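You operate a simulated robot arm through the tools that you are given. There is no shell and no other tool. Be economical: measure what you need, move in short steps, check, and stop when the job is done.

You are at the controls of a simulated two-armed robot. One attempt, no reset.

Task
Pick up the white box with one hand, pass it to the other hand and put it on the top of the freezer lid. Take the carrot jar and put it on the ironing board. Pull the mesh wing of the airer open. Do these in any order. Set down upright: white box, carrot jar.

The check looks at the end state, three seconds after you hand in, the way a careful person would. Anything else that was tipped, shoved, dropped, spilled or broken makes it a failure. Lids that push on must go on centred and level and be pressed home; caps that screw on are set level and turned clockwise until they are tight.

Robot
Two 7-joint arms with fingered hands on one trunk, on a base that drives. Base frame: it is fixed to the floor where the robot stands at the start and does not move with it; the origin is under the middle of the robot, x ahead of it, y to its left, z up. Readings come in m, degrees, newtons and seconds.
The left shoulder is at the start at [0.071, 0.173, 1.088], the right one opposite. With the tool pointing down near the work surface each hand reaches from about 0.4 to 0.82 m from the robot's upright axis, wherever it stands, measured 20 degrees to its own side. Places, roughly: ironing board [-0.4, 1.1, 0.9]; mesh wing of the airer [-1.4, 1.2, 1.2]; top of the freezer lid [-1.2, -2.4, 0.8]. Payload 3.5 kg a hand.
The tool frame of a hand sits at the grasp point between the pads (the TCP): z along the fingers, y along the line on which they close. The tips reach 0.025 m beyond it. Largest opening 0.088 m; the body of the gripper starts 0.029 m behind the TCP. The gripper is a hand of 3 fingers: y runs from the thumb to the fingers, the wrist lies at [-0.013, -0.097, -0.162] in the tool frame, and closing takes about 1.5 s.
Orientation is told as [roll, pitch, yaw] about the base's x, y, z axes, in that order, counted from this pose: with the fingers straight down and the wrist toward the robot, the tool's x, y and z point along [0, 1, 0], [1, 0, 0] and [0, 0, -1] of the base frame.

Tools
- The arms move only by the tool drive_tool. It takes "left_moves", "right_moves" or both (then of equal length, played together; a hand with none holds still); each is a list of rows, each a list of 2 entries, a list of its own where there are three numbers: the shift along the tool's x, y, z in m, then the turn, a rotation vector about the tool's x, y, z in rad. In form: [[[dx, dy, dz], [ax, ay, az]], ...]. A call has 1 to 20 rows; each row shifts and turns the commanded pose from where the row before left it, along the tool's axes as they then stand. "left_claw" and "right_claw" are, for a hand that has rows, the closure in counts, from 0 (fully open) to 255 (shut), set as the call begins (left out, the last holds). Rows are played at 5 a second. More than 0.05 m and 8.6 degrees between two rows, or a gripper value outside its range, and nothing of the call is played. Where a pose cannot be reached the arm comes as near as it can. A force on the tool above 40 N (or 10 N above the force at the start of the call, whichever is more), or a blocked arm, ends the call early, and 0.2 s more pass. The fingers move at their own pace (about 0.072 m/s each) and stop on an object; they squeeze with about 24 N. The grip force told is the motor's: it shows also when the fingers shut on nothing. Time passes only in rows, and 0.2 s behind the last, so rows that do not move let the fingers close. It gives the time, the measured TCP pose, the force on the tool (base axes), the opening and the grip force at its end, in the units of the frame above (readings bear some noise), with the torque about the TCP (base axes, N m) and any sound that the robot's microphone picked up.
- Cameras (640 x 400 px; columns grow to the right, rows downward): "scene" is now at [0.1849, -0.0364, 1.3144]; the picture's right is [-0.38, -0.92, 0.08], its down [-0.56, 0.16, -0.81] and it looks along [0.73, -0.36, -0.58] (base axes); focal length 272 px, centre (320, 200). "left" rides on the left gripper at [-0.058, -0.085, -0.1] in its tool frame; the picture's right is [-0.67, -0.35, 0.66], its down [0.69, -0.63, 0.37] and it looks along [0.28, 0.69, 0.66] (tool axes); focal length 261 px, centre (320, 200). "right" rides on the right gripper at [0.058, -0.085, -0.099] in its tool frame; the picture's right is [-0.67, 0.35, -0.66], its down [-0.69, -0.63, 0.36] and it looks along [-0.29, 0.69, 0.66] (tool axes); focal length 261 px, centre (320, 200). There is no depth. A picture from a camera that has moved, and an enlarged one, comes with that camera's place and axes in the base frame and with its lens.
- camera(camera): a new picture of that camera. No time passes.
- move_column(by): slides the trunk up (or, below 0, down) by that many m; the arms and the scene camera ride with it, the base frame stays. It gives what a move gives, with no picture.
- drive_base(legs): drives the robot by 1 to 6 legs, each [ahead, left, turn to the left] in m, m and degrees, along the robot's own axes; the way and the turn of a leg run together, so that a leg with both is an arc; at most 1.5 m and 180 degrees a leg. The arms and the cameras ride along, it lands a little off, and it stops where it bumps. It gives what a move gives.
- move_fingers(index, middle, thumb_bend, thumb_turn, hand): sets how far each is bent, from 0 (flat) to 1 (curled in); at 0.3 the hand is open as for a grip, at 0.7 the pads meet at the TCP. One left out holds its place. A second passes; each finger stops where it meets its share of the squeeze, and holds until it gets a number again. A gripper value or a shape takes the hand back. It gives what a move gives, with no picture; readings hold the bend of each and the force on the fingers (four entries, about 0 where the hand has none), thumb and palm. thumb_turn goes from beside the hand (0) to across from the fingers (1), as for a grip.
- grasp_type(shape, hand): the hand has 3 fingers and takes this shape, open, in about a second: jaw (thumb against the fingers, like two jaws); tri (thumb and two fingers); tip (a fingertip pinch); poke (one finger out to press); point (the index stretched); flat (the hand flat); cup (the hand cupped); fist (a fist). The gripper value then closes the fingers along that shape, each until it touches; the sizes above hold for jaw. It gives what a move gives, with no picture.
- head_to(pan, tilt): turns the head with the scene camera to pan (to the left, within 86 degrees either way) and tilt (down, from -29 to 69), counted from straight ahead of the robot. It gives what a move gives.
- enlarge(camera, box): a new picture of the part [left, top, right, bottom] of that camera's present view, enlarged. No time passes.
- hand_in(): hands the job in; it is judged then, once.

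Work in short steps. Places have to be worked out from the pictures, the camera data and where the tool is seen: move nearer, look again, correct. Check each grasp and each placing, and mend what went wrong. You have 165 turns and 138 pictures in all, those below and enlarged ones among them. Open the grippers and draw the arms clear of the work before you hand the job in, unless the task says otherwise; then end with one line.

The tools are called after ">>>" as name(argument=value, ...) on one line, values as JSON. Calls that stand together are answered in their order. drive_tool: Moves the arms, as the interface text tells. Its arguments: {"type":"object","properties":{"left_moves":{"type":"array","items":{"type":"array"}},"left_claw":{"type":"number"},"right_moves":{"type":"array","items":{"type":"array"}},"right_claw":{"type":"number"}},"required":[]} The other tools are called the same way: move_column (by) slides the trunk up or down; grasp_type (shape, hand) gives the hand a shape; move_fingers (index, middle, thumb_bend, thumb_turn, hand) moves the fingers one by one; drive_base (legs) drives the base; head_to (pan, tilt) turns the head that bears the scene camera; camera (camera) takes a picture; enlarge (camera, box) takes an enlarged picture of a part of a camera's view; hand_in () hands the job in.

At the start:

```text
t: 0.0
left_tool_pos: [0.4464, 0.0551, 1.068]
left_tcp_rot: [0.0, 0.0, 0.1]
left_force: [-0.5, -0.2, 0.3]
left_wrist_torque: [0.01, 0.0, -0.03]
left_grip_width: 0.0873
left_grip_force: 0.0
left_shape: jaw
left_bend: [0.3, 0.3, 0.3, 0.98]
left_finger forces: [0.0, 0.0, 0.0, 0.1, 0.0, 0.0]
right_tool_pos: [0.4389, -0.3654, 1.1151]
right_tcp_rot: [0.1, 0.0, 0.1]
right_force: [-0.2, 1.0, -0.2]
right_wrist_torque: [-0.02, -0.01, -0.03]
right_grip_width: 0.0876
right_grip_force: 0.0
right_shape: jaw
right_bend: [0.3, 0.3, 0.3, 0.98]
right_finger forces: [0.1, 0.1, 0.1, 0.0, 0.0, 0.0]
trunk travel left (down, up): [-0.175, 0.28]
robot x, y, heading: [-0.0018, -0.0006, -0.1]
head pan, tilt: [-23.0, 24.5]
```

scene: 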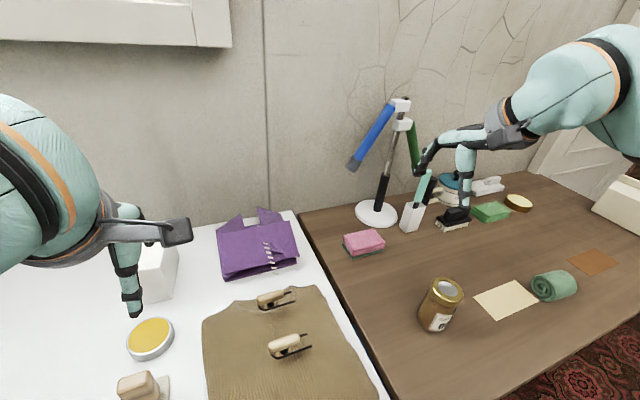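
right: 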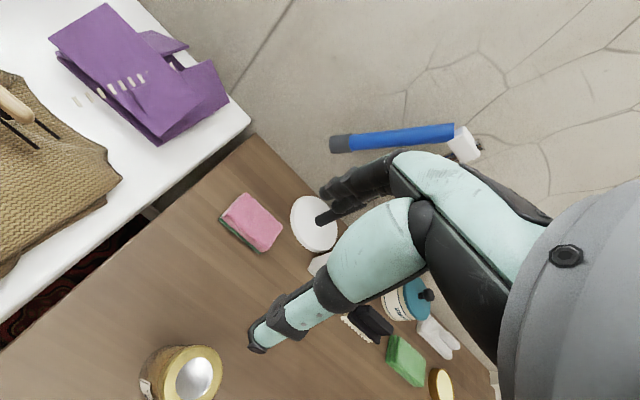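
left: 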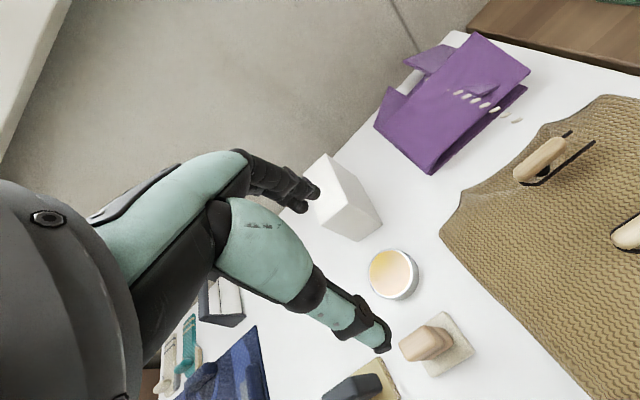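

I see a white box left on the white table and a jar on the brown table. I look around with the head first.

>>> head_to(pan=30, tilt=35)

>>> camera(camera="scene")

>>> head_to(pan=80, tilt=25)

>>> camera(camera="scene")

>>> head_to(pan=-80, tilt=25)

>>> camera(camera="scene")

```text
t: 1.2
left_tool_pos: [0.446, 0.0562, 1.0686]
left_tcp_rot: [0.1, 0.0, 0.1]
left_force: [0.0, 0.6, -0.7]
left_wrist_torque: [-0.07, -0.03, -0.01]
left_grip_width: 0.0879
left_grip_force: 0.2
left_shape: jaw
left_bend: [0.3, 0.3, 0.3, 0.98]
left_finger forces: [0.1, 0.0, 0.0, 0.0, 0.0, 0.0]
right_tool_pos: [0.4396, -0.3654, 1.115]
right_tcp_rot: [0.1, 0.0, 0.1]
right_force: [-0.5, 0.6, -0.1]
right_wrist_torque: [0.02, -0.02, 0.02]
right_grip_width: 0.0875
right_grip_force: 0.1
right_shape: jaw
right_bend: [0.3, 0.3, 0.3, 0.98]
right_finger forces: [0.0, 0.1, 0.1, 0.1, 0.1, 0.0]
trunk travel left (down, up): [-0.175, 0.28]
robot x, y, heading: [-0.0026, 0.0012, 0.1]
head pan, tilt: [30.0, 35.0]
```

```text
134 pictures are left
camera scene: at [0.1731, 0.0437, 1.3], right [0.49, -0.87, -0.1], down [-0.65, -0.29, -0.7], along [0.58, 0.41, -0.71], focal length 272 px, centre (320, 200)
```

scene: 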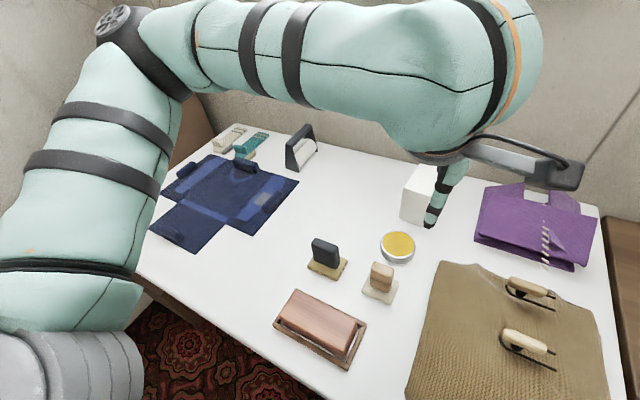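

```text
t: 2.4
left_tool_pos: [0.4463, 0.0557, 1.0694]
left_tcp_rot: [0.0, -0.1, 0.1]
left_force: [0.5, 0.4, -0.6]
left_wrist_torque: [0.0, -0.02, 0.01]
left_grip_width: 0.0877
left_grip_force: 0.0
left_shape: jaw
left_bend: [0.3, 0.3, 0.3, 0.98]
left_finger forces: [0.0, 0.0, 0.0, 0.0, 0.1, 0.1]
right_tool_pos: [0.4398, -0.3657, 1.1156]
right_tcp_rot: [0.1, 0.0, 0.0]
right_force: [-0.5, 1.8, -0.8]
right_wrist_torque: [0.04, 0.01, -0.05]
right_grip_width: 0.0876
right_grip_force: 0.1
right_shape: jaw
right_bend: [0.3, 0.3, 0.3, 0.98]
right_finger forces: [0.1, 0.0, 0.0, 0.0, 0.0, 0.0]
trunk travel left (down, up): [-0.175, 0.28]
robot x, y, heading: [-0.001, 0.0011, -0.0]
head pan, tilt: [80.0, 25.0]
```

```text
133 pictures are left
camera scene: at [0.1174, 0.0904, 1.3278], right [0.96, -0.17, -0.2], down [-0.26, -0.42, -0.87], along [0.07, 0.89, -0.45], focal length 272 px, centre (320, 200)
```

scene: 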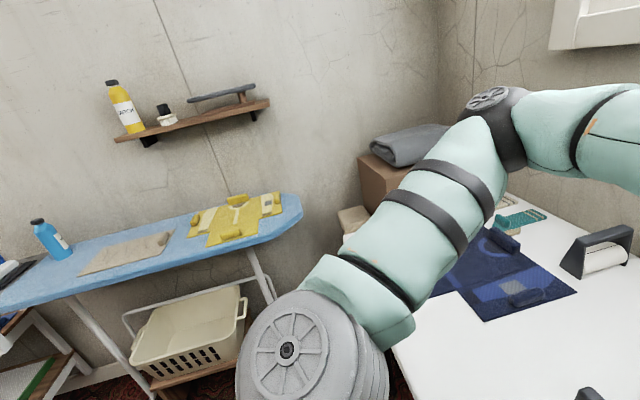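

```text
t: 4.9
left_tool_pos: [0.4462, 0.0544, 1.0686]
left_tcp_rot: [0.1, 0.0, 0.1]
left_force: [0.1, -0.3, 0.3]
left_wrist_torque: [0.0, 0.0, -0.01]
left_grip_width: 0.0875
left_grip_force: 0.0
left_shape: jaw
left_bend: [0.3, 0.3, 0.3, 0.98]
left_finger forces: [0.0, 0.0, 0.0, 0.0, 0.0, 0.1]
right_tool_pos: [0.439, -0.3658, 1.1153]
right_tcp_rot: [0.0, 0.0, 0.0]
right_force: [-0.2, 0.1, 0.0]
right_wrist_torque: [0.02, -0.02, 0.01]
right_grip_width: 0.0875
right_grip_force: 0.0
right_shape: jaw
right_bend: [0.3, 0.3, 0.3, 0.98]
right_finger forces: [0.0, 0.1, 0.0, 0.0, 0.0, 0.1]
trunk travel left (down, up): [-0.175, 0.28]
robot x, y, heading: [0.0016, 0.0003, -0.2]
head pan, tilt: [-80.0, 25.0]
```

```text
132 pictures are left
camera scene: at [0.1174, -0.091, 1.3278], right [-0.96, -0.17, 0.2], down [-0.26, 0.42, -0.87], along [0.07, -0.89, -0.45], focal length 272 px, centre (320, 200)
```

scene: 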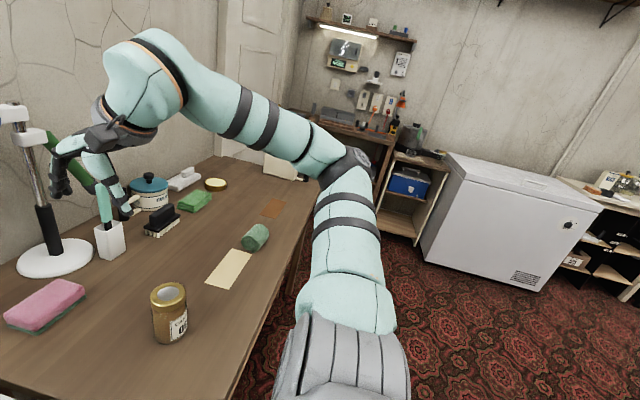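

I zoom on the jar's label and on the freezer.

>>> enlarge(camera="scene", box=[130, 270, 210, 350])

>>> enlarge(camera="scene", box=[380, 80, 640, 300])

```text
5.00 times, centred on (170, 310) of scene
camera zoom: at [0.1174, -0.091, 1.3278], right [-0.96, -0.17, 0.2], down [-0.26, 0.42, -0.87], along [0.07, -0.89, -0.45], focal length 1359 px, centre (1070, -350)
```

zoom: 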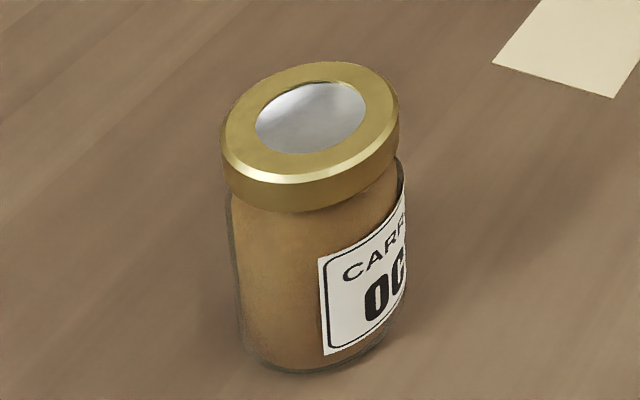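

```text
1.82 times, centred on (510, 190) of scene
camera zoom: at [0.1174, -0.091, 1.3278], right [-0.96, -0.17, 0.2], down [-0.26, 0.42, -0.87], along [0.07, -0.89, -0.45], focal length 494 px, centre (-26, 218)
```

zoom: 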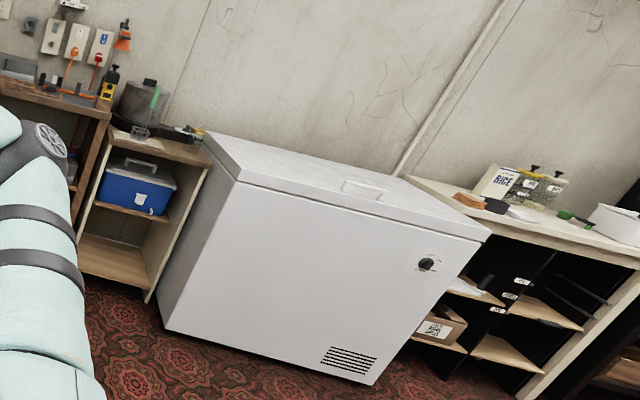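

Carrot jar confirmed, at about [0.376,-0.415], lid top z≈0.895, diameter ≈0.065. Now a closer view of the white box.

>>> enlarge(camera="left", box=[240, 120, 440, 320])

>>> head_to(pan=20, tilt=35)

>>> enlarge(camera="scene", box=[200, 100, 500, 300])

```text
2.00 times, centred on (340, 220) of left
camera zoom: at [0.3602, -0.0023, 1.1681], right [-0.35, -0.67, -0.66], down [-0.63, 0.68, -0.37], along [0.69, 0.29, -0.66], focal length 521 px, centre (280, 160)
```

zoom: 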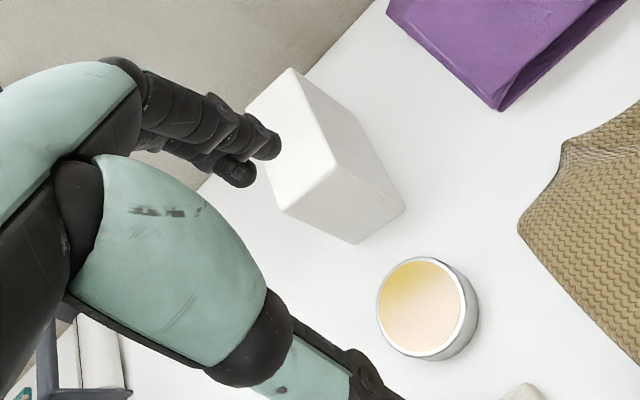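

```text
t: 6.6
left_tool_pos: [0.446, 0.0548, 1.0695]
left_tcp_rot: [-0.1, 0.0, 0.1]
left_force: [-0.7, -1.0, -0.3]
left_wrist_torque: [0.03, -0.01, 0.0]
left_grip_width: 0.0875
left_grip_force: 0.0
left_shape: jaw
left_bend: [0.3, 0.3, 0.3, 0.98]
left_finger forces: [0.0, 0.0, 0.0, 0.0, 0.1, 0.1]
right_tool_pos: [0.4393, -0.3665, 1.1155]
right_tcp_rot: [0.0, 0.1, 0.0]
right_force: [0.4, 0.1, 0.1]
right_wrist_torque: [-0.03, -0.04, 0.02]
right_grip_width: 0.0875
right_grip_force: 0.0
right_shape: jaw
right_bend: [0.3, 0.3, 0.3, 0.98]
right_finger forces: [0.0, 0.1, 0.0, 0.0, 0.0, 0.0]
trunk travel left (down, up): [-0.175, 0.28]
robot x, y, heading: [-0.0024, 0.0002, 0.0]
head pan, tilt: [20.0, 35.0]
```

```text
2.00 times, centred on (350, 200) of scene
camera zoom: at [0.1795, 0.0298, 1.2987], right [0.33, -0.94, -0.07], down [-0.7, -0.2, -0.69], along [0.64, 0.28, -0.72], focal length 544 px, centre (260, 200)
```

zoom: 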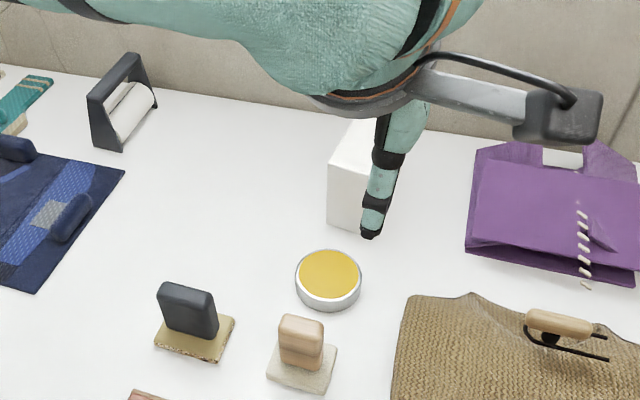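

Box estimated: centre [0.676,0.106], long axis ≈x (yaw −5°), size 0.126×0.055×0.10 (top z 0.882). Plan: left hand takes the far end with yaw −95°, the right takes the near end with yaw +85° for the handover. First turn and hover.

>>> drive_tool(left_moves=[[[0, 0, 0], [0, 0, 0.1382]], [[0, 0, 0], [0, 0, 0.1382]], [[0, 0, 0], [0, 0, 0.1382]], [[0, 0, 0], [0, 0, 0.1382]], [[0, 0, 0], [0, 0, 0.1382]], [[0, 0, 0], [0, 0, 0.1382]], [[0, 0, 0], [0, 0, 0.1382]], [[0, 0, 0], [0, 0, 0.1382]], [[0, 0, 0], [0, 0, 0.1382]], [[0, 0, 0], [0, 0, 0.1382]], [[0, 0, 0], [0, 0, 0.1382]], [[0, 0, 0], [0, 0, 0.1382]], [[0.0425, -0.0117, 0], [0, 0, 0]], [[0.0425, -0.0117, 0], [0, 0, 0]], [[0.0425, -0.0117, 0], [0, 0, 0]], [[0.0425, -0.0117, 0], [0, 0, 0]], [[0.0425, -0.0117, 0], [0, 0, 0]], [[0.0425, -0.0117, 0], [0, 0, 0]], [[0, 0, 0], [0, 0, 0]]], left_claw=0)

>>> camera(camera="left")

>>> camera(camera="scene")

```text
t: 10.6
left_tool_pos: [0.6479, 0.0912, 1.067]
left_tcp_rot: [0.1, 0.0, -95.1]
left_force: [-0.4, 0.8, 0.1]
left_wrist_torque: [-0.02, 0.04, -0.02]
left_grip_width: 0.0877
left_grip_force: 0.0
left_shape: jaw
left_bend: [0.3, 0.3, 0.3, 0.98]
left_finger forces: [0.0, 0.0, 0.0, 0.1, 0.0, 0.0]
left hand out of reach, approached as far as the arm can: row 17, 18
right_tool_pos: [0.4404, -0.3663, 1.1146]
right_tcp_rot: [0.1, 0.0, -0.1]
right_force: [-0.5, 0.4, -0.8]
right_wrist_torque: [-0.02, 0.0, 0.02]
right_grip_width: 0.0879
right_grip_force: 0.0
right_shape: jaw
right_bend: [0.3, 0.3, 0.3, 0.98]
right_finger forces: [0.0, 0.1, 0.0, 0.0, 0.1, 0.0]
trunk travel left (down, up): [-0.175, 0.28]
robot x, y, heading: [-0.0018, 0.0027, 0.1]
head pan, tilt: [20.0, 35.0]
```

```text
127 pictures are left
camera left: at [0.5978, 0.1819, 1.1668], right [-0.64, 0.41, -0.66], down [0.74, 0.57, -0.37], along [0.22, -0.72, -0.66], focal length 261 px, centre (320, 200)
```

left: 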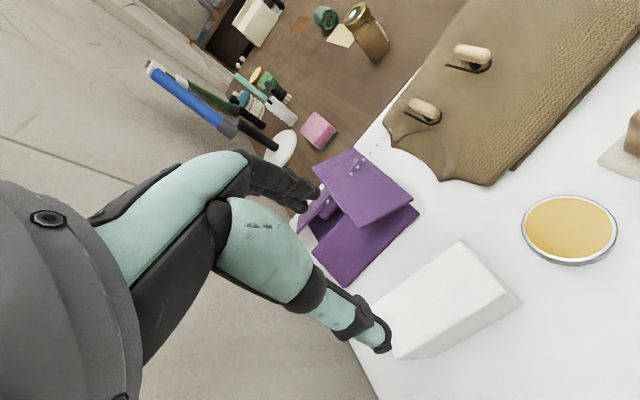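

```text
126 pictures are left
camera scene: at [0.1797, 0.0294, 1.2986], right [0.33, -0.94, -0.07], down [-0.7, -0.2, -0.69], along [0.64, 0.28, -0.72], focal length 272 px, centre (320, 200)
```

scene: 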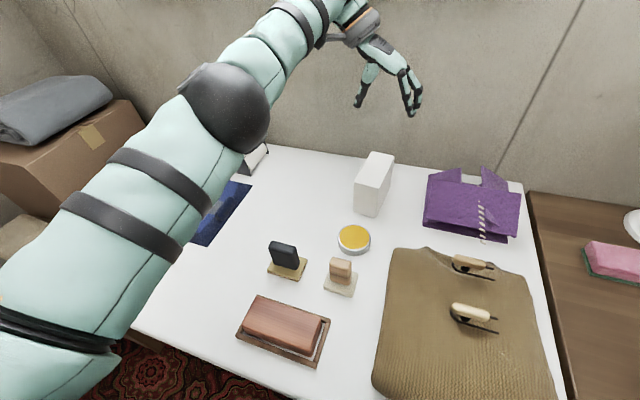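

Far end is out of reach; the left hand takes the near end instead. I refine the box position with enlarged views.

>>> enlarge(camera="scene", box=[330, 140, 410, 220])

>>> enlarge(camera="left", box=[350, 230, 530, 390])

```text
5.00 times, centred on (370, 180) of scene
camera zoom: at [0.1797, 0.0294, 1.2986], right [0.33, -0.94, -0.07], down [-0.7, -0.2, -0.69], along [0.64, 0.28, -0.72], focal length 1359 px, centre (70, 300)
```

zoom: 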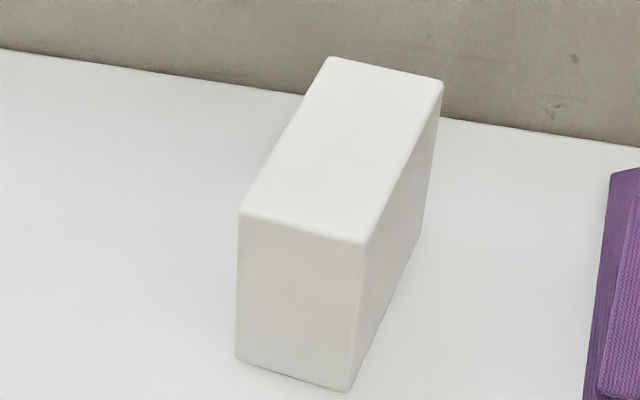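

```text
2.50 times, centred on (440, 310) of left
camera zoom: at [0.5978, 0.1819, 1.1668], right [-0.64, 0.41, -0.66], down [0.74, 0.57, -0.37], along [0.22, -0.72, -0.66], focal length 652 px, centre (20, -75)
```

zoom: 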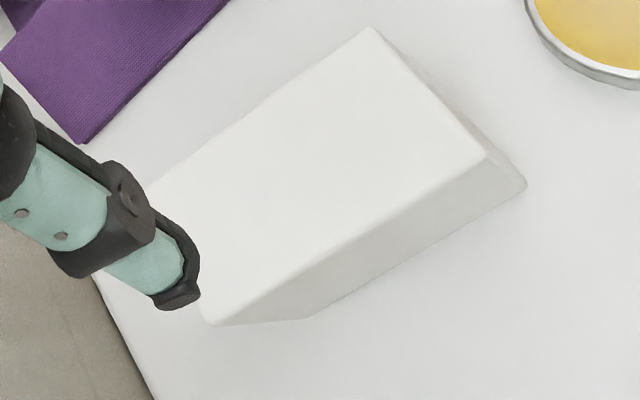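

Refined: centre ≈[0.670,0.098], yaw −6.5°, top z 0.885; near grip point [0.637,0.102]. I pull back above it and read the pose.

>>> drive_tool(left_moves=[[[-0.034, 0.0035, 0], [0, 0, 0.012]], [[-0.034, 0.0035, 0], [0, 0, 0.012]], [[0, 0, 0.04], [0, 0, 0]], [[0, 0, 0.03], [0, 0, 0]], [[0, 0, 0], [0, 0, 0]]])

>>> camera(camera="left")

>>> camera(camera="scene")

```text
t: 11.8
left_tool_pos: [0.5816, 0.0906, 0.9974]
left_tcp_rot: [0.0, 0.0, -96.3]
left_force: [-0.1, 0.0, -0.6]
left_wrist_torque: [0.0, 0.0, 0.01]
left_grip_width: 0.088
left_grip_force: 0.0
left_shape: jaw
left_bend: [0.3, 0.3, 0.3, 0.98]
left_finger forces: [0.0, 0.0, 0.1, 0.0, 0.1, 0.0]
right_tool_pos: [0.4389, -0.3655, 1.1148]
right_tcp_rot: [0.1, 0.0, -0.1]
right_force: [0.2, -0.4, 0.2]
right_wrist_torque: [0.0, -0.01, -0.02]
right_grip_width: 0.0878
right_grip_force: 0.0
right_shape: jaw
right_bend: [0.3, 0.3, 0.3, 0.98]
right_finger forces: [0.1, 0.0, 0.0, 0.1, 0.1, 0.0]
trunk travel left (down, up): [-0.175, 0.28]
robot x, y, heading: [-0.0006, -0.0044, -0.1]
head pan, tilt: [20.0, 35.0]
```

```text
123 pictures are left
camera left: at [0.5325, 0.183, 1.0971], right [-0.63, 0.42, -0.66], down [0.75, 0.55, -0.37], along [0.21, -0.72, -0.66], focal length 261 px, centre (320, 200)
```

left: 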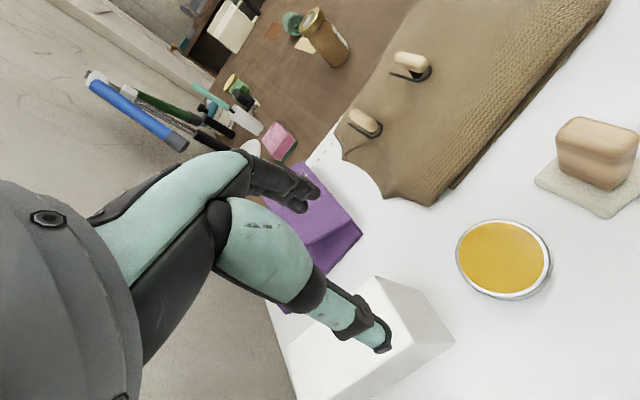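

```text
122 pictures are left
camera scene: at [0.179, 0.0294, 1.2988], right [0.33, -0.94, -0.07], down [-0.7, -0.2, -0.69], along [0.64, 0.28, -0.72], focal length 272 px, centre (320, 200)
```

scene: 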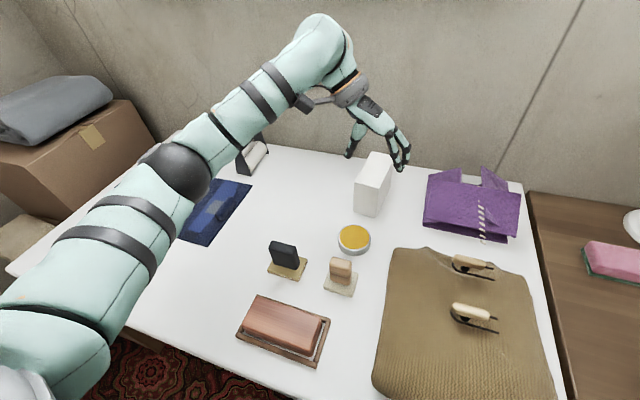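

Near face mid re-measured at [0.606,0.102]. Move over [0.640,0.100] and descend partway.

>>> drive_tool(left_moves=[[[0.0283, -0.0078, 0], [0, 0, 0]], [[0.0283, -0.0078, 0], [0, 0, 0]], [[0, 0, 0.03], [0, 0, 0]], [[0, 0, 0.03], [0, 0, 0]], [[0, 0, 0], [0, 0, 0]]])

>>> camera(camera="left")

>>> enlarge(camera="scene", box=[320, 100, 440, 220])

```text
t: 13.0
left_tool_pos: [0.6394, 0.0991, 0.9395]
left_tcp_rot: [-0.1, 0.0, -96.4]
left_force: [0.0, 0.8, -0.2]
left_wrist_torque: [0.0, 0.01, 0.0]
left_grip_width: 0.0877
left_grip_force: 0.0
left_shape: jaw
left_bend: [0.3, 0.3, 0.3, 0.98]
left_finger forces: [0.1, 0.0, 0.0, 0.1, 0.0, 0.0]
right_tool_pos: [0.44, -0.3668, 1.1153]
right_tcp_rot: [0.1, -0.1, 0.1]
right_force: [-0.4, -0.2, 0.7]
right_wrist_torque: [0.0, 0.01, -0.02]
right_grip_width: 0.0876
right_grip_force: 0.1
right_shape: jaw
right_bend: [0.3, 0.3, 0.3, 0.98]
right_finger forces: [0.0, 0.1, 0.0, 0.0, 0.0, 0.0]
trunk travel left (down, up): [-0.175, 0.28]
robot x, y, heading: [0.0014, -0.0009, -0.4]
head pan, tilt: [20.0, 35.0]
```

```text
121 pictures are left
camera left: at [0.5908, 0.1917, 1.0385], right [-0.63, 0.42, -0.66], down [0.75, 0.55, -0.37], along [0.21, -0.72, -0.66], focal length 261 px, centre (320, 200)
```

left: 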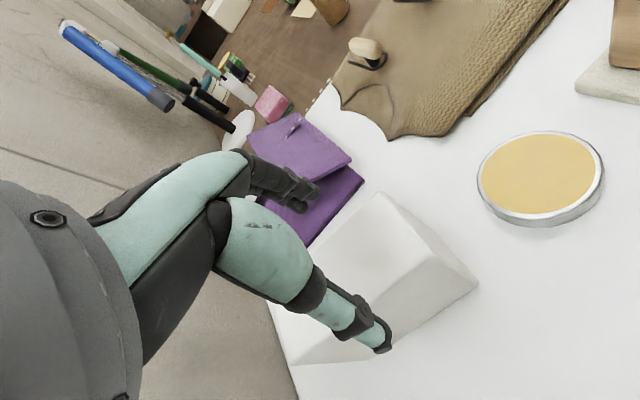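

```text
3.33 times, centred on (380, 160) of scene
camera zoom: at [0.1791, 0.0297, 1.2988], right [0.33, -0.94, -0.07], down [-0.7, -0.2, -0.69], along [0.64, 0.28, -0.72], focal length 906 px, centre (120, 333)
```

zoom: 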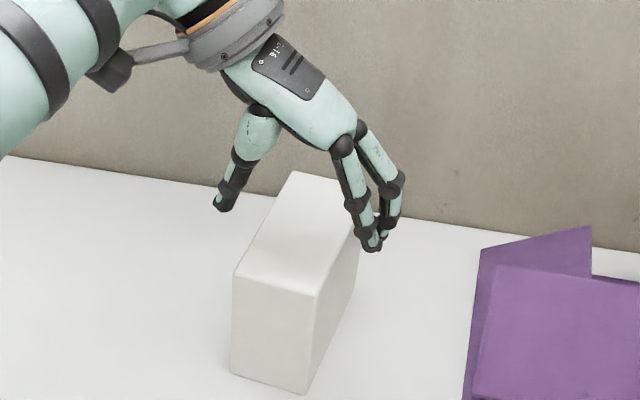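

Fingers straddle the box. Descend to z≈0.867 and close.

>>> drive_tool(left_moves=[[[0, 0, 0.024], [0, 0, 0]], [[0, 0, 0.024], [0, 0, 0]], [[0, 0, 0.024], [0, 0, 0]], [[0, 0, 0], [0, 0, 0]]])

>>> enlarge(camera="scene", box=[320, 100, 440, 220])

```text
t: 14.0
left_tool_pos: [0.6387, 0.1001, 0.8708]
left_tcp_rot: [0.4, -0.1, -96.2]
left_force: [6.7, 2.1, 31.6]
left_wrist_torque: [0.09, 0.33, 0.02]
left_grip_width: 0.0879
left_grip_force: 0.1
left_shape: jaw
left_bend: [0.28, 0.3, 0.3, 0.98]
left_finger forces: [12.6, 0.0, 0.0, 0.0, 16.4, 0.0]
right_tool_pos: [0.4351, -0.3656, 1.1177]
right_tcp_rot: [0.1, -0.3, 0.0]
right_force: [0.1, 0.0, -0.9]
right_wrist_torque: [0.0, 0.0, -0.01]
right_grip_width: 0.088
right_grip_force: 0.0
right_shape: jaw
right_bend: [0.3, 0.3, 0.3, 0.98]
right_finger forces: [0.0, 0.0, 0.0, 0.0, 0.0, 0.0]
trunk travel left (down, up): [-0.175, 0.28]
robot x, y, heading: [0.0018, -0.0021, 0.2]
head pan, tilt: [20.0, 35.0]
```

```text
3.33 times, centred on (380, 160) of scene
camera zoom: at [0.176, 0.0294, 1.2998], right [0.34, -0.94, -0.07], down [-0.69, -0.2, -0.69], along [0.64, 0.28, -0.72], focal length 906 px, centre (120, 333)
```

zoom: 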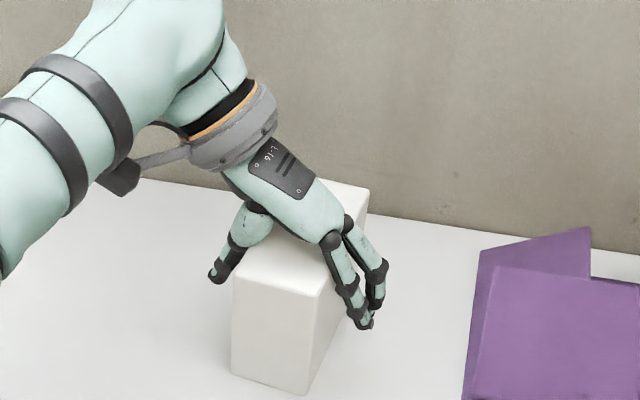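

Hand touches the box top with thumb/index parts; raise 12 mm and close.

>>> drive_tool(left_moves=[[[0, 0, -0.012], [0, 0, 0]], [[0, 0, 0], [0, 0, 0]]])

>>> drive_tool(left_moves=[[[0, 0, 0], [0, 0, 0]], [[0, 0, 0], [0, 0, 0]], [[0, 0, 0], [0, 0, 0]], [[0, 0, 0], [0, 0, 0]], [[0, 0, 0], [0, 0, 0]], [[0, 0, 0], [0, 0, 0]], [[0, 0, 0], [0, 0, 0]], [[0, 0, 0], [0, 0, 0]]], left_claw=255)

>>> enlarge(camera="scene", box=[320, 100, 440, 220])

```text
t: 14.6
left_tool_pos: [0.6398, 0.1011, 0.8773]
left_tcp_rot: [-0.1, 0.0, -96.4]
left_force: [-0.4, -0.1, -1.8]
left_wrist_torque: [0.03, 0.01, 0.04]
left_grip_width: 0.0881
left_grip_force: 0.1
left_shape: jaw
left_bend: [0.28, 0.3, 0.3, 0.97]
left_finger forces: [6.0, 0.1, 0.0, 0.1, 6.2, 0.0]
right_tool_pos: [0.4391, -0.3661, 1.1147]
right_tcp_rot: [0.0, 0.0, 0.1]
right_force: [-1.1, 1.1, 0.4]
right_wrist_torque: [-0.03, 0.0, 0.02]
right_grip_width: 0.0879
right_grip_force: 0.1
right_shape: jaw
right_bend: [0.3, 0.3, 0.3, 0.98]
right_finger forces: [0.0, 0.1, 0.1, 0.0, 0.1, 0.0]
trunk travel left (down, up): [-0.175, 0.28]
robot x, y, heading: [-0.0017, -0.0009, -0.0]
head pan, tilt: [20.0, 35.0]
```

```text
t: 16.4
left_tool_pos: [0.6398, 0.1004, 0.8776]
left_tcp_rot: [-0.1, 0.0, -96.4]
left_force: [-0.5, -1.9, -0.3]
left_wrist_torque: [-0.09, -0.03, -0.04]
left_grip_width: 0.0515
left_grip_force: 23.9
left_shape: jaw
left_bend: [0.74, 0.45, 0.61, 0.99]
left_finger forces: [15.8, 14.8, 0.0, 0.0, 31.4, 0.0]
right_tool_pos: [0.4399, -0.3672, 1.1158]
right_tcp_rot: [0.1, -0.1, 0.1]
right_force: [-0.8, 0.6, 0.0]
right_wrist_torque: [0.0, -0.02, 0.01]
right_grip_width: 0.0876
right_grip_force: 0.1
right_shape: jaw
right_bend: [0.3, 0.3, 0.3, 0.98]
right_finger forces: [0.0, 0.1, 0.0, 0.1, 0.1, 0.0]
trunk travel left (down, up): [-0.175, 0.28]
robot x, y, heading: [0.0043, -0.0009, -0.1]
head pan, tilt: [20.0, 35.0]
```

```text
3.33 times, centred on (380, 160) of scene
camera zoom: at [0.1795, 0.0298, 1.2987], right [0.33, -0.94, -0.07], down [-0.7, -0.2, -0.69], along [0.64, 0.28, -0.72], focal length 906 px, centre (120, 333)
```

zoom: 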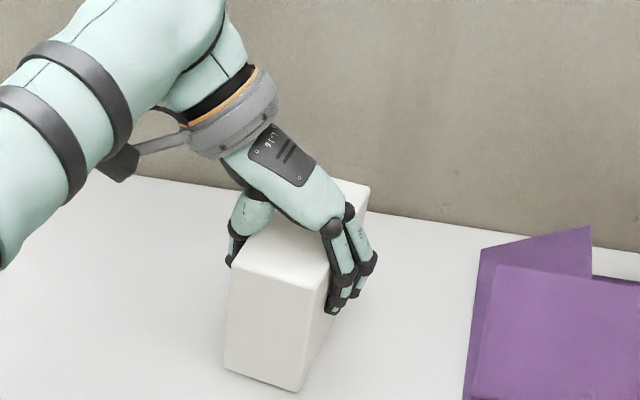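

Grip of 0.0515 with force on all fingers. Lift a little and check.

>>> drive_tool(left_moves=[[[0, 0, -0.02], [0, 0, 0]], [[0, 0, -0.03], [0, 0, 0]], [[0, 0, 0], [0, 0, 0]], [[0, 0, 0], [0, 0, 0]]])

>>> enlarge(camera="scene", box=[310, 80, 450, 220])

>>> camera(camera="left")

```text
t: 17.4
left_tool_pos: [0.6396, 0.0999, 0.9268]
left_tcp_rot: [0.0, -0.1, -96.3]
left_force: [-0.3, -0.1, -0.7]
left_wrist_torque: [0.0, 0.05, 0.0]
left_grip_width: 0.0516
left_grip_force: 24.2
left_shape: jaw
left_bend: [0.74, 0.45, 0.61, 0.99]
left_finger forces: [15.3, 14.5, 0.0, 0.0, 31.2, 0.1]
right_tool_pos: [0.4405, -0.3662, 1.1145]
right_tcp_rot: [0.1, 0.0, 0.1]
right_force: [0.7, 0.4, -0.3]
right_wrist_torque: [0.01, -0.02, -0.01]
right_grip_width: 0.0879
right_grip_force: 0.0
right_shape: jaw
right_bend: [0.3, 0.3, 0.3, 0.98]
right_finger forces: [0.0, 0.0, 0.1, 0.0, 0.1, 0.1]
trunk travel left (down, up): [-0.175, 0.28]
robot x, y, heading: [-0.0006, -0.0042, -0.0]
head pan, tilt: [20.0, 35.0]
```

```text
2.86 times, centred on (380, 150) of scene
camera zoom: at [0.1798, 0.0299, 1.2986], right [0.33, -0.94, -0.07], down [-0.7, -0.2, -0.69], along [0.64, 0.28, -0.72], focal length 777 px, centre (149, 343)
```

zoom: 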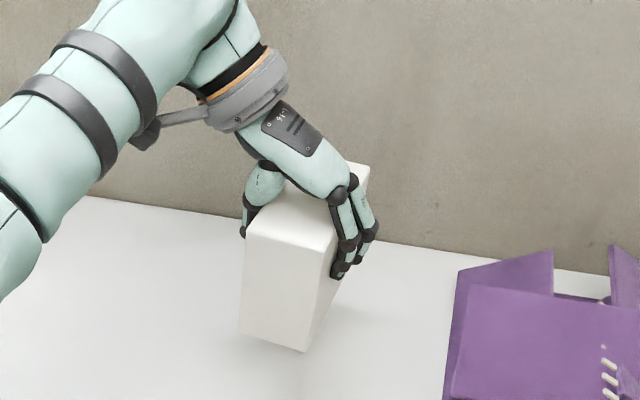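

```text
116 pictures are left
camera left: at [0.5913, 0.1918, 1.0275], right [-0.63, 0.42, -0.66], down [0.75, 0.55, -0.37], along [0.21, -0.72, -0.66], focal length 261 px, centre (320, 200)
```

left: 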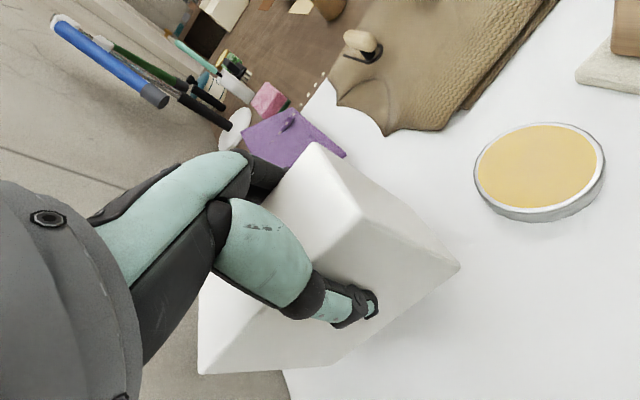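

Box is firmly held, near-level. Raise it and bring it to the handover spot ≈[0.455,0.0,1.077].

>>> drive_tool(left_moves=[[[0, 0, -0.05], [0, 0, 0]], [[0, 0, -0.05], [0, 0, 0]], [[0, 0, -0.05], [0, 0, 0]], [[-0.0346, 0.024, 0], [0, 0, 0]], [[-0.0346, 0.024, 0], [0, 0, 0]], [[-0.0346, 0.024, 0], [0, 0, 0]], [[-0.0346, 0.024, 0], [0, 0, 0]], [[-0.0346, 0.024, 0], [0, 0, 0]], [[0, 0, 0], [0, 0, 0]]])

>>> camera(camera="scene")

>>> camera(camera="right")

```text
t: 19.4
left_tool_pos: [0.455, 0.0001, 1.0778]
left_tcp_rot: [-0.2, 0.1, -96.4]
left_force: [-0.6, 0.2, -2.3]
left_wrist_torque: [-0.02, 0.07, 0.0]
left_grip_width: 0.0511
left_grip_force: 24.0
left_shape: jaw
left_bend: [0.74, 0.46, 0.61, 0.99]
left_finger forces: [15.3, 14.1, 0.1, 0.0, 30.4, 0.1]
right_tool_pos: [0.4406, -0.3643, 1.1152]
right_tcp_rot: [0.0, 0.1, 0.0]
right_force: [-0.9, -0.2, -0.4]
right_wrist_torque: [-0.03, -0.03, 0.01]
right_grip_width: 0.0878
right_grip_force: 0.1
right_shape: jaw
right_bend: [0.3, 0.3, 0.3, 0.98]
right_finger forces: [0.0, 0.1, 0.0, 0.0, 0.0, 0.1]
trunk travel left (down, up): [-0.175, 0.28]
robot x, y, heading: [0.0009, 0.0017, 0.1]
head pan, tilt: [20.0, 35.0]
```

```text
115 pictures are left
camera scene: at [0.1803, 0.0301, 1.2985], right [0.33, -0.94, -0.07], down [-0.7, -0.2, -0.69], along [0.64, 0.28, -0.72], focal length 272 px, centre (320, 200)
```

scene: 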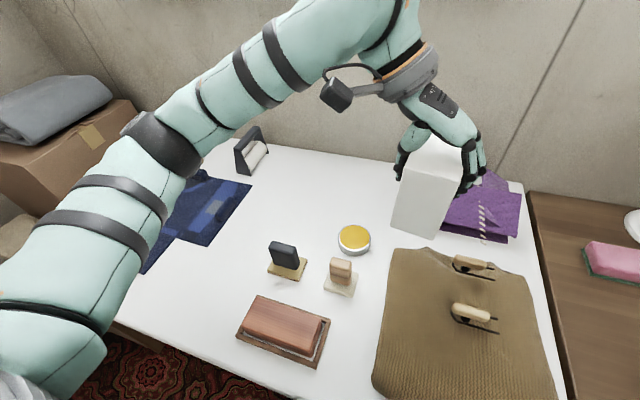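

```text
114 pictures are left
camera right: at [0.3562, -0.3067, 1.2159], right [0.35, -0.67, 0.65], down [-0.63, -0.69, -0.37], along [0.69, -0.28, -0.66], focal length 261 px, centre (320, 200)
```

right: 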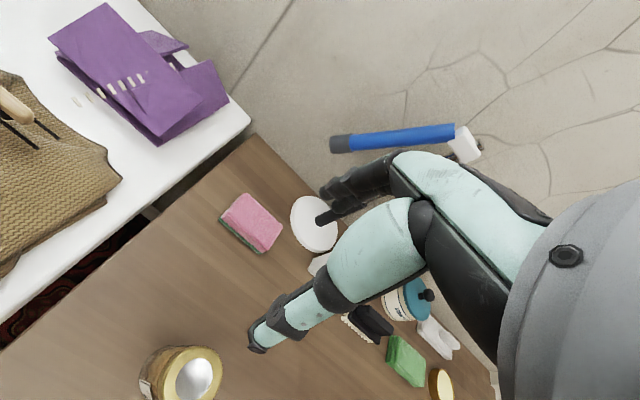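

Now turn the right hand to yaw ≈ +87° and raise it, then look.

>>> drive_tool(right_moves=[[[0, 0, -0.02], [0, 0, -0.138]], [[0, 0, -0.02], [0, 0, -0.138]], [[0, 0, -0.02], [0, 0, -0.138]], [[0, 0, 0], [0, 0, -0.138]], [[0, 0, 0], [0, 0, -0.138]], [[0, 0, 0], [0, 0, -0.138]], [[0, 0, 0], [0, 0, -0.138]], [[0, 0, 0], [0, 0, -0.138]], [[0, 0, 0], [0, 0, -0.138]], [[0, 0, 0], [0, 0, -0.138]], [[0, 0, 0], [0, 0, -0.138]], [[0, 0, 0], [0, 0, 0]]], right_claw=0)

>>> head_to(pan=-5, tilt=25)

>>> camera(camera="right")

>>> camera(camera="scene")

```text
t: 22.0
left_tool_pos: [0.4548, 0.0004, 1.079]
left_tcp_rot: [0.0, 0.0, -96.4]
left_force: [0.5, 0.2, -3.3]
left_wrist_torque: [0.0, 0.04, 0.02]
left_grip_width: 0.051
left_grip_force: 24.2
left_shape: jaw
left_bend: [0.74, 0.46, 0.61, 0.99]
left_finger forces: [15.3, 14.2, 0.0, 0.0, 30.1, 0.1]
right_tool_pos: [0.3186, -0.1037, 0.9853]
right_tcp_rot: [0.3, -2.0, 67.7]
right_force: [0.0, -0.8, 0.4]
right_wrist_torque: [0.03, 0.01, 0.0]
right_grip_width: 0.0877
right_grip_force: 0.2
right_shape: jaw
right_bend: [0.3, 0.3, 0.3, 0.98]
right_finger forces: [0.1, 0.1, 0.0, 0.0, 0.0, 0.1]
right hand out of reach, approached as far as the arm can: row 1, 2, 3, 4, 5, 6, 7, 8, 9, 10, 11
trunk travel left (down, up): [-0.175, 0.28]
robot x, y, heading: [0.0006, -0.0033, -0.4]
head pan, tilt: [20.0, 35.0]
```

```text
t: 22.9
left_tool_pos: [0.4549, 0.0001, 1.0781]
left_tcp_rot: [0.0, 0.0, -96.4]
left_force: [-0.9, 0.2, -2.1]
left_wrist_torque: [0.01, 0.04, 0.0]
left_grip_width: 0.0508
left_grip_force: 24.1
left_shape: jaw
left_bend: [0.74, 0.46, 0.61, 0.99]
left_finger forces: [15.2, 14.2, 0.0, 0.0, 30.1, 0.0]
right_tool_pos: [0.3181, -0.1041, 0.9832]
right_tcp_rot: [0.3, -1.8, 67.6]
right_force: [1.4, 0.1, 0.3]
right_wrist_torque: [-0.01, 0.02, -0.02]
right_grip_width: 0.0877
right_grip_force: 0.1
right_shape: jaw
right_bend: [0.3, 0.3, 0.3, 0.98]
right_finger forces: [0.0, 0.1, 0.0, 0.0, 0.0, 0.1]
trunk travel left (down, up): [-0.175, 0.28]
robot x, y, heading: [0.0007, 0.003, -0.2]
head pan, tilt: [-5.0, 25.0]
```

```text
113 pictures are left
camera right: at [0.2328, -0.1625, 1.0821], right [0.75, 0.04, 0.66], down [0.4, -0.83, -0.39], along [0.53, 0.55, -0.64], focal length 261 px, centre (320, 200)
```

right: 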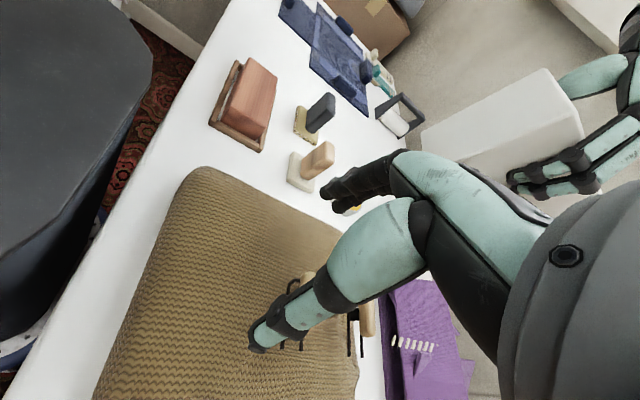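

```text
112 pictures are left
camera scene: at [0.1919, -0.0081, 1.3122], right [-0.08, -1.0, 0.02], down [-0.6, 0.04, -0.8], along [0.8, -0.08, -0.6], focal length 272 px, centre (320, 200)
```

scene: 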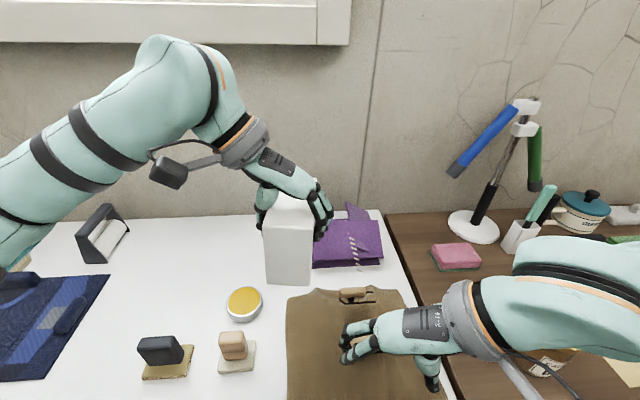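

The right hand wandered to a reach limit while turning; I move it to ≈[0.44,-0.20,1.18] where the turn should be feasible.

>>> drive_tool(right_moves=[[[-0.025, -0.008, -0.033], [0, 0, 0]], [[-0.025, -0.008, -0.033], [0, 0, 0]], [[-0.025, -0.008, -0.033], [0, 0, 0]], [[-0.025, -0.008, -0.033], [0, 0, 0]], [[-0.025, -0.008, -0.033], [0, 0, 0]], [[-0.025, -0.008, -0.033], [0, 0, 0]], [[0, 0, 0], [0, 0, 0]]])

>>> camera(camera="scene")

```text
t: 24.5
left_tool_pos: [0.4537, -0.0003, 1.0791]
left_tcp_rot: [-0.1, 0.1, -96.3]
left_force: [-0.5, -0.5, -2.3]
left_wrist_torque: [0.03, 0.05, -0.02]
left_grip_width: 0.051
left_grip_force: 23.7
left_shape: jaw
left_bend: [0.74, 0.46, 0.61, 0.99]
left_finger forces: [15.4, 14.2, 0.0, 0.1, 30.1, 0.0]
right_tool_pos: [0.3229, -0.0916, 1.0105]
right_tcp_rot: [-0.1, -1.9, 67.4]
right_force: [0.4, 0.9, 0.3]
right_wrist_torque: [-0.02, 0.0, 0.01]
right_grip_width: 0.0878
right_grip_force: 0.1
right_shape: jaw
right_bend: [0.3, 0.3, 0.3, 0.98]
right_finger forces: [0.0, 0.0, 0.0, 0.0, 0.1, 0.0]
right hand out of reach, approached as far as the arm can: row 1, 2, 3, 4, 5, 6
trunk travel left (down, up): [-0.175, 0.28]
robot x, y, heading: [-0.0038, -0.0006, -0.1]
head pan, tilt: [-5.0, 25.0]
```

```text
111 pictures are left
camera scene: at [0.1918, -0.0082, 1.3122], right [-0.09, -1.0, 0.02], down [-0.6, 0.04, -0.8], along [0.8, -0.08, -0.6], focal length 272 px, centre (320, 200)
```

scene: 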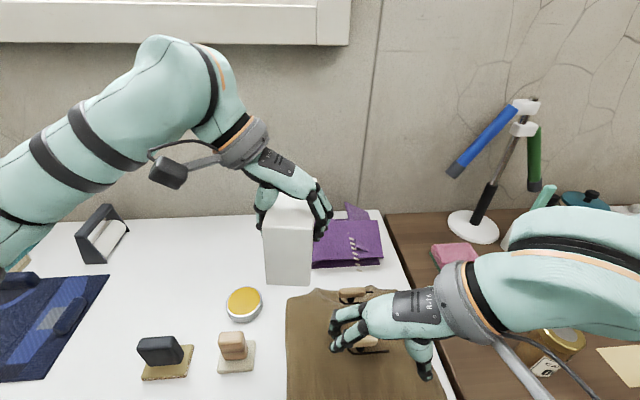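

Still at a joint limit there, so I turn the right hand back toward yaw 0 while moving outward and up.

>>> drive_tool(right_moves=[[[-0.0207, -0.0185, -0.01], [0, 0, 0.138]], [[-0.0231, -0.0155, -0.01], [0, 0, 0.138]], [[-0.0249, -0.0122, -0.01], [0, 0, 0.138]], [[-0.0263, -0.0086, -0.01], [0, 0, 0.138]], [[-0.0273, -0.005, -0.01], [0, 0, 0.138]], [[-0.0277, -0.0011, -0.01], [0, 0, 0.138]], [[-0.0276, 0.0027, -0.01], [0, 0, 0.138]], [[-0.0269, 0.0064, -0.01], [0, 0, 0.138]], [[0, 0, 0], [0, 0, 0]]])

```text
t: 26.5
left_tool_pos: [0.4543, -0.0001, 1.0794]
left_tcp_rot: [0.0, 0.0, -96.4]
left_force: [0.1, 0.0, -2.1]
left_wrist_torque: [-0.02, 0.0, -0.02]
left_grip_width: 0.0511
left_grip_force: 24.1
left_shape: jaw
left_bend: [0.74, 0.46, 0.61, 0.99]
left_finger forces: [15.2, 14.3, 0.0, 0.0, 30.0, 0.0]
right_tool_pos: [0.4177, -0.2932, 1.0826]
right_tcp_rot: [1.9, -0.5, 4.4]
right_force: [-1.0, 0.3, 0.4]
right_wrist_torque: [0.02, -0.01, 0.01]
right_grip_width: 0.0876
right_grip_force: 0.1
right_shape: jaw
right_bend: [0.3, 0.3, 0.3, 0.98]
right_finger forces: [0.1, 0.0, 0.1, 0.1, 0.0, 0.1]
trunk travel left (down, up): [-0.175, 0.28]
robot x, y, heading: [-0.0014, 0.0006, -0.0]
head pan, tilt: [-5.0, 25.0]
```

Right hand recovered. Lower the box 5 cm, and bring the right hand to ≈[0.45,-0.15,1.11], then try turning there in steps.

>>> drive_tool(left_moves=[[[0, 0, 0.025], [0, 0, 0]], [[0, 0, 0.025], [0, 0, 0]], [[0, 0, 0], [0, 0, 0]], [[0, 0, 0], [0, 0, 0]], [[0, 0, 0], [0, 0, 0]], [[0, 0, 0], [0, 0, 0]], [[0, 0, 0], [0, 0, 0]], [[0, 0, 0], [0, 0, 0]], [[0, 0, 0], [0, 0, 0]]], right_moves=[[[0.035, 0.011, -0.007], [0, -0.03, 0]], [[0.035, 0.011, -0.007], [0, 0, 0]], [[0.035, 0.011, -0.007], [0, 0, 0]], [[0.035, 0.011, -0.007], [0, 0, 0]], [[0, 0, 0], [0, 0, -0.138]], [[0, 0, 0], [0, 0, -0.138]], [[0, 0, 0], [0, 0, -0.138]], [[0, 0, 0], [0, 0, -0.138]], [[0, 0, 0], [0, 0, 0]]])

>>> camera(camera="scene")

```text
t: 28.5
left_tool_pos: [0.4542, 0.0017, 1.0294]
left_tcp_rot: [0.1, 0.1, -96.4]
left_force: [1.0, 1.0, -2.2]
left_wrist_torque: [0.04, 0.01, -0.02]
left_grip_width: 0.0508
left_grip_force: 24.0
left_shape: jaw
left_bend: [0.74, 0.46, 0.61, 0.99]
left_finger forces: [15.3, 14.2, 0.0, 0.0, 29.8, 0.1]
right_tool_pos: [0.4502, -0.1491, 1.1131]
right_tcp_rot: [-0.1, -0.5, 36.2]
right_force: [-0.4, -0.6, 1.1]
right_wrist_torque: [-0.01, 0.0, 0.02]
right_grip_width: 0.0879
right_grip_force: 0.0
right_shape: jaw
right_bend: [0.3, 0.3, 0.3, 0.98]
right_finger forces: [0.0, 0.0, 0.1, 0.0, 0.0, 0.0]
trunk travel left (down, up): [-0.175, 0.28]
robot x, y, heading: [0.0012, -0.0003, 0.1]
head pan, tilt: [-5.0, 25.0]
```

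```text
110 pictures are left
camera scene: at [0.1916, -0.0078, 1.3123], right [-0.09, -1.0, 0.02], down [-0.6, 0.04, -0.8], along [0.8, -0.08, -0.6], focal length 272 px, centre (320, 200)
```

scene: 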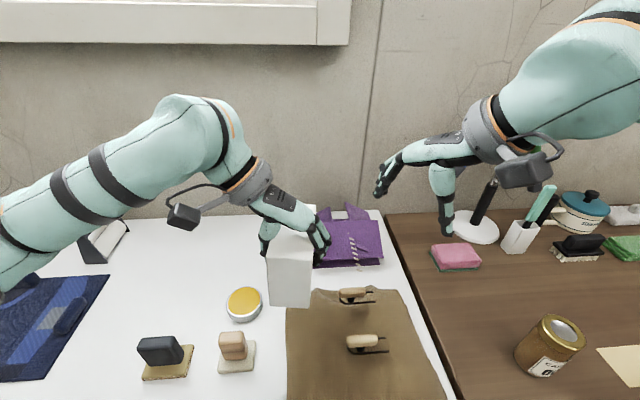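

Turn works here. Continue to yaw ≈87° while shifting forward to x≈0.51.

>>> drive_tool(right_moves=[[[-0.0059, 0.0081, -0.003], [0, 0, -0.138]], [[-0.0069, 0.0072, -0.003], [0, 0, -0.138]], [[-0.0079, 0.0062, 0], [0, 0, -0.138]], [[-0.0087, 0.005, 0], [0, 0, -0.138]], [[-0.0093, 0.0037, 0], [0, 0, -0.138]], [[-0.0097, 0.0024, 0], [0, 0, -0.138]], [[0, 0, 0], [0, 0, -0.06]], [[0, 0, 0], [0, 0, 0]]])

>>> camera(camera="scene")

>>> camera(camera="right")

```text
t: 30.3
left_tool_pos: [0.4551, 0.0017, 1.0295]
left_tcp_rot: [0.0, 0.0, -96.4]
left_force: [0.1, 0.2, -2.2]
left_wrist_torque: [-0.02, 0.1, 0.01]
left_grip_width: 0.0486
left_grip_force: 24.3
left_shape: jaw
left_bend: [0.74, 0.48, 0.61, 1.0]
left_finger forces: [13.0, 13.1, 0.0, 0.0, 26.0, 0.1]
right_tool_pos: [0.2778, -0.035, 0.9809]
right_tcp_rot: [1.2, -0.8, 82.1]
right_force: [-0.2, 0.4, 0.5]
right_wrist_torque: [0.01, 0.0, -0.01]
right_grip_width: 0.0876
right_grip_force: 0.1
right_shape: jaw
right_bend: [0.3, 0.3, 0.3, 0.98]
right_finger forces: [0.1, 0.1, 0.0, 0.0, 0.0, 0.0]
right hand out of reach, approached as far as the arm can: row 1, 2, 3, 4, 5, 6, 7
trunk travel left (down, up): [-0.175, 0.28]
robot x, y, heading: [0.002, 0.0027, 0.3]
head pan, tilt: [-5.0, 25.0]
```

```text
109 pictures are left
camera scene: at [0.1919, -0.0083, 1.3122], right [-0.09, -1.0, 0.02], down [-0.6, 0.04, -0.8], along [0.8, -0.08, -0.6], focal length 272 px, centre (320, 200)
```

scene: 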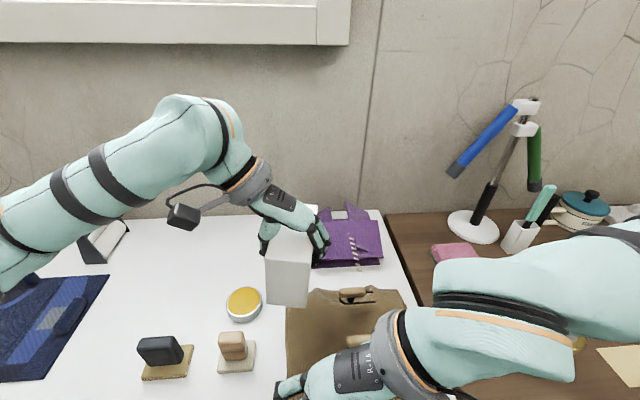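

```text
108 pictures are left
camera right: at [0.2126, -0.1118, 1.0827], right [0.72, 0.24, 0.65], down [0.59, -0.71, -0.39], along [0.37, 0.66, -0.66], focal length 261 px, centre (320, 200)
```

right: 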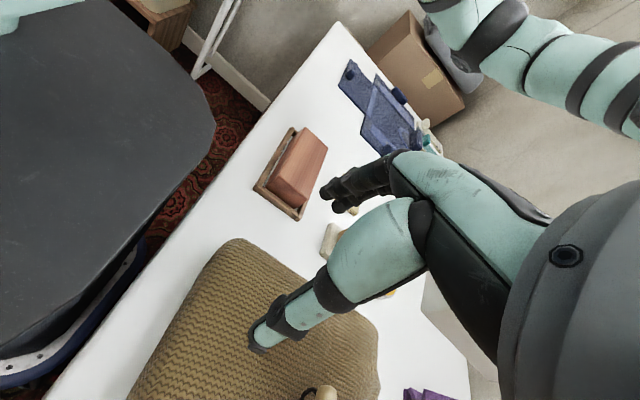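

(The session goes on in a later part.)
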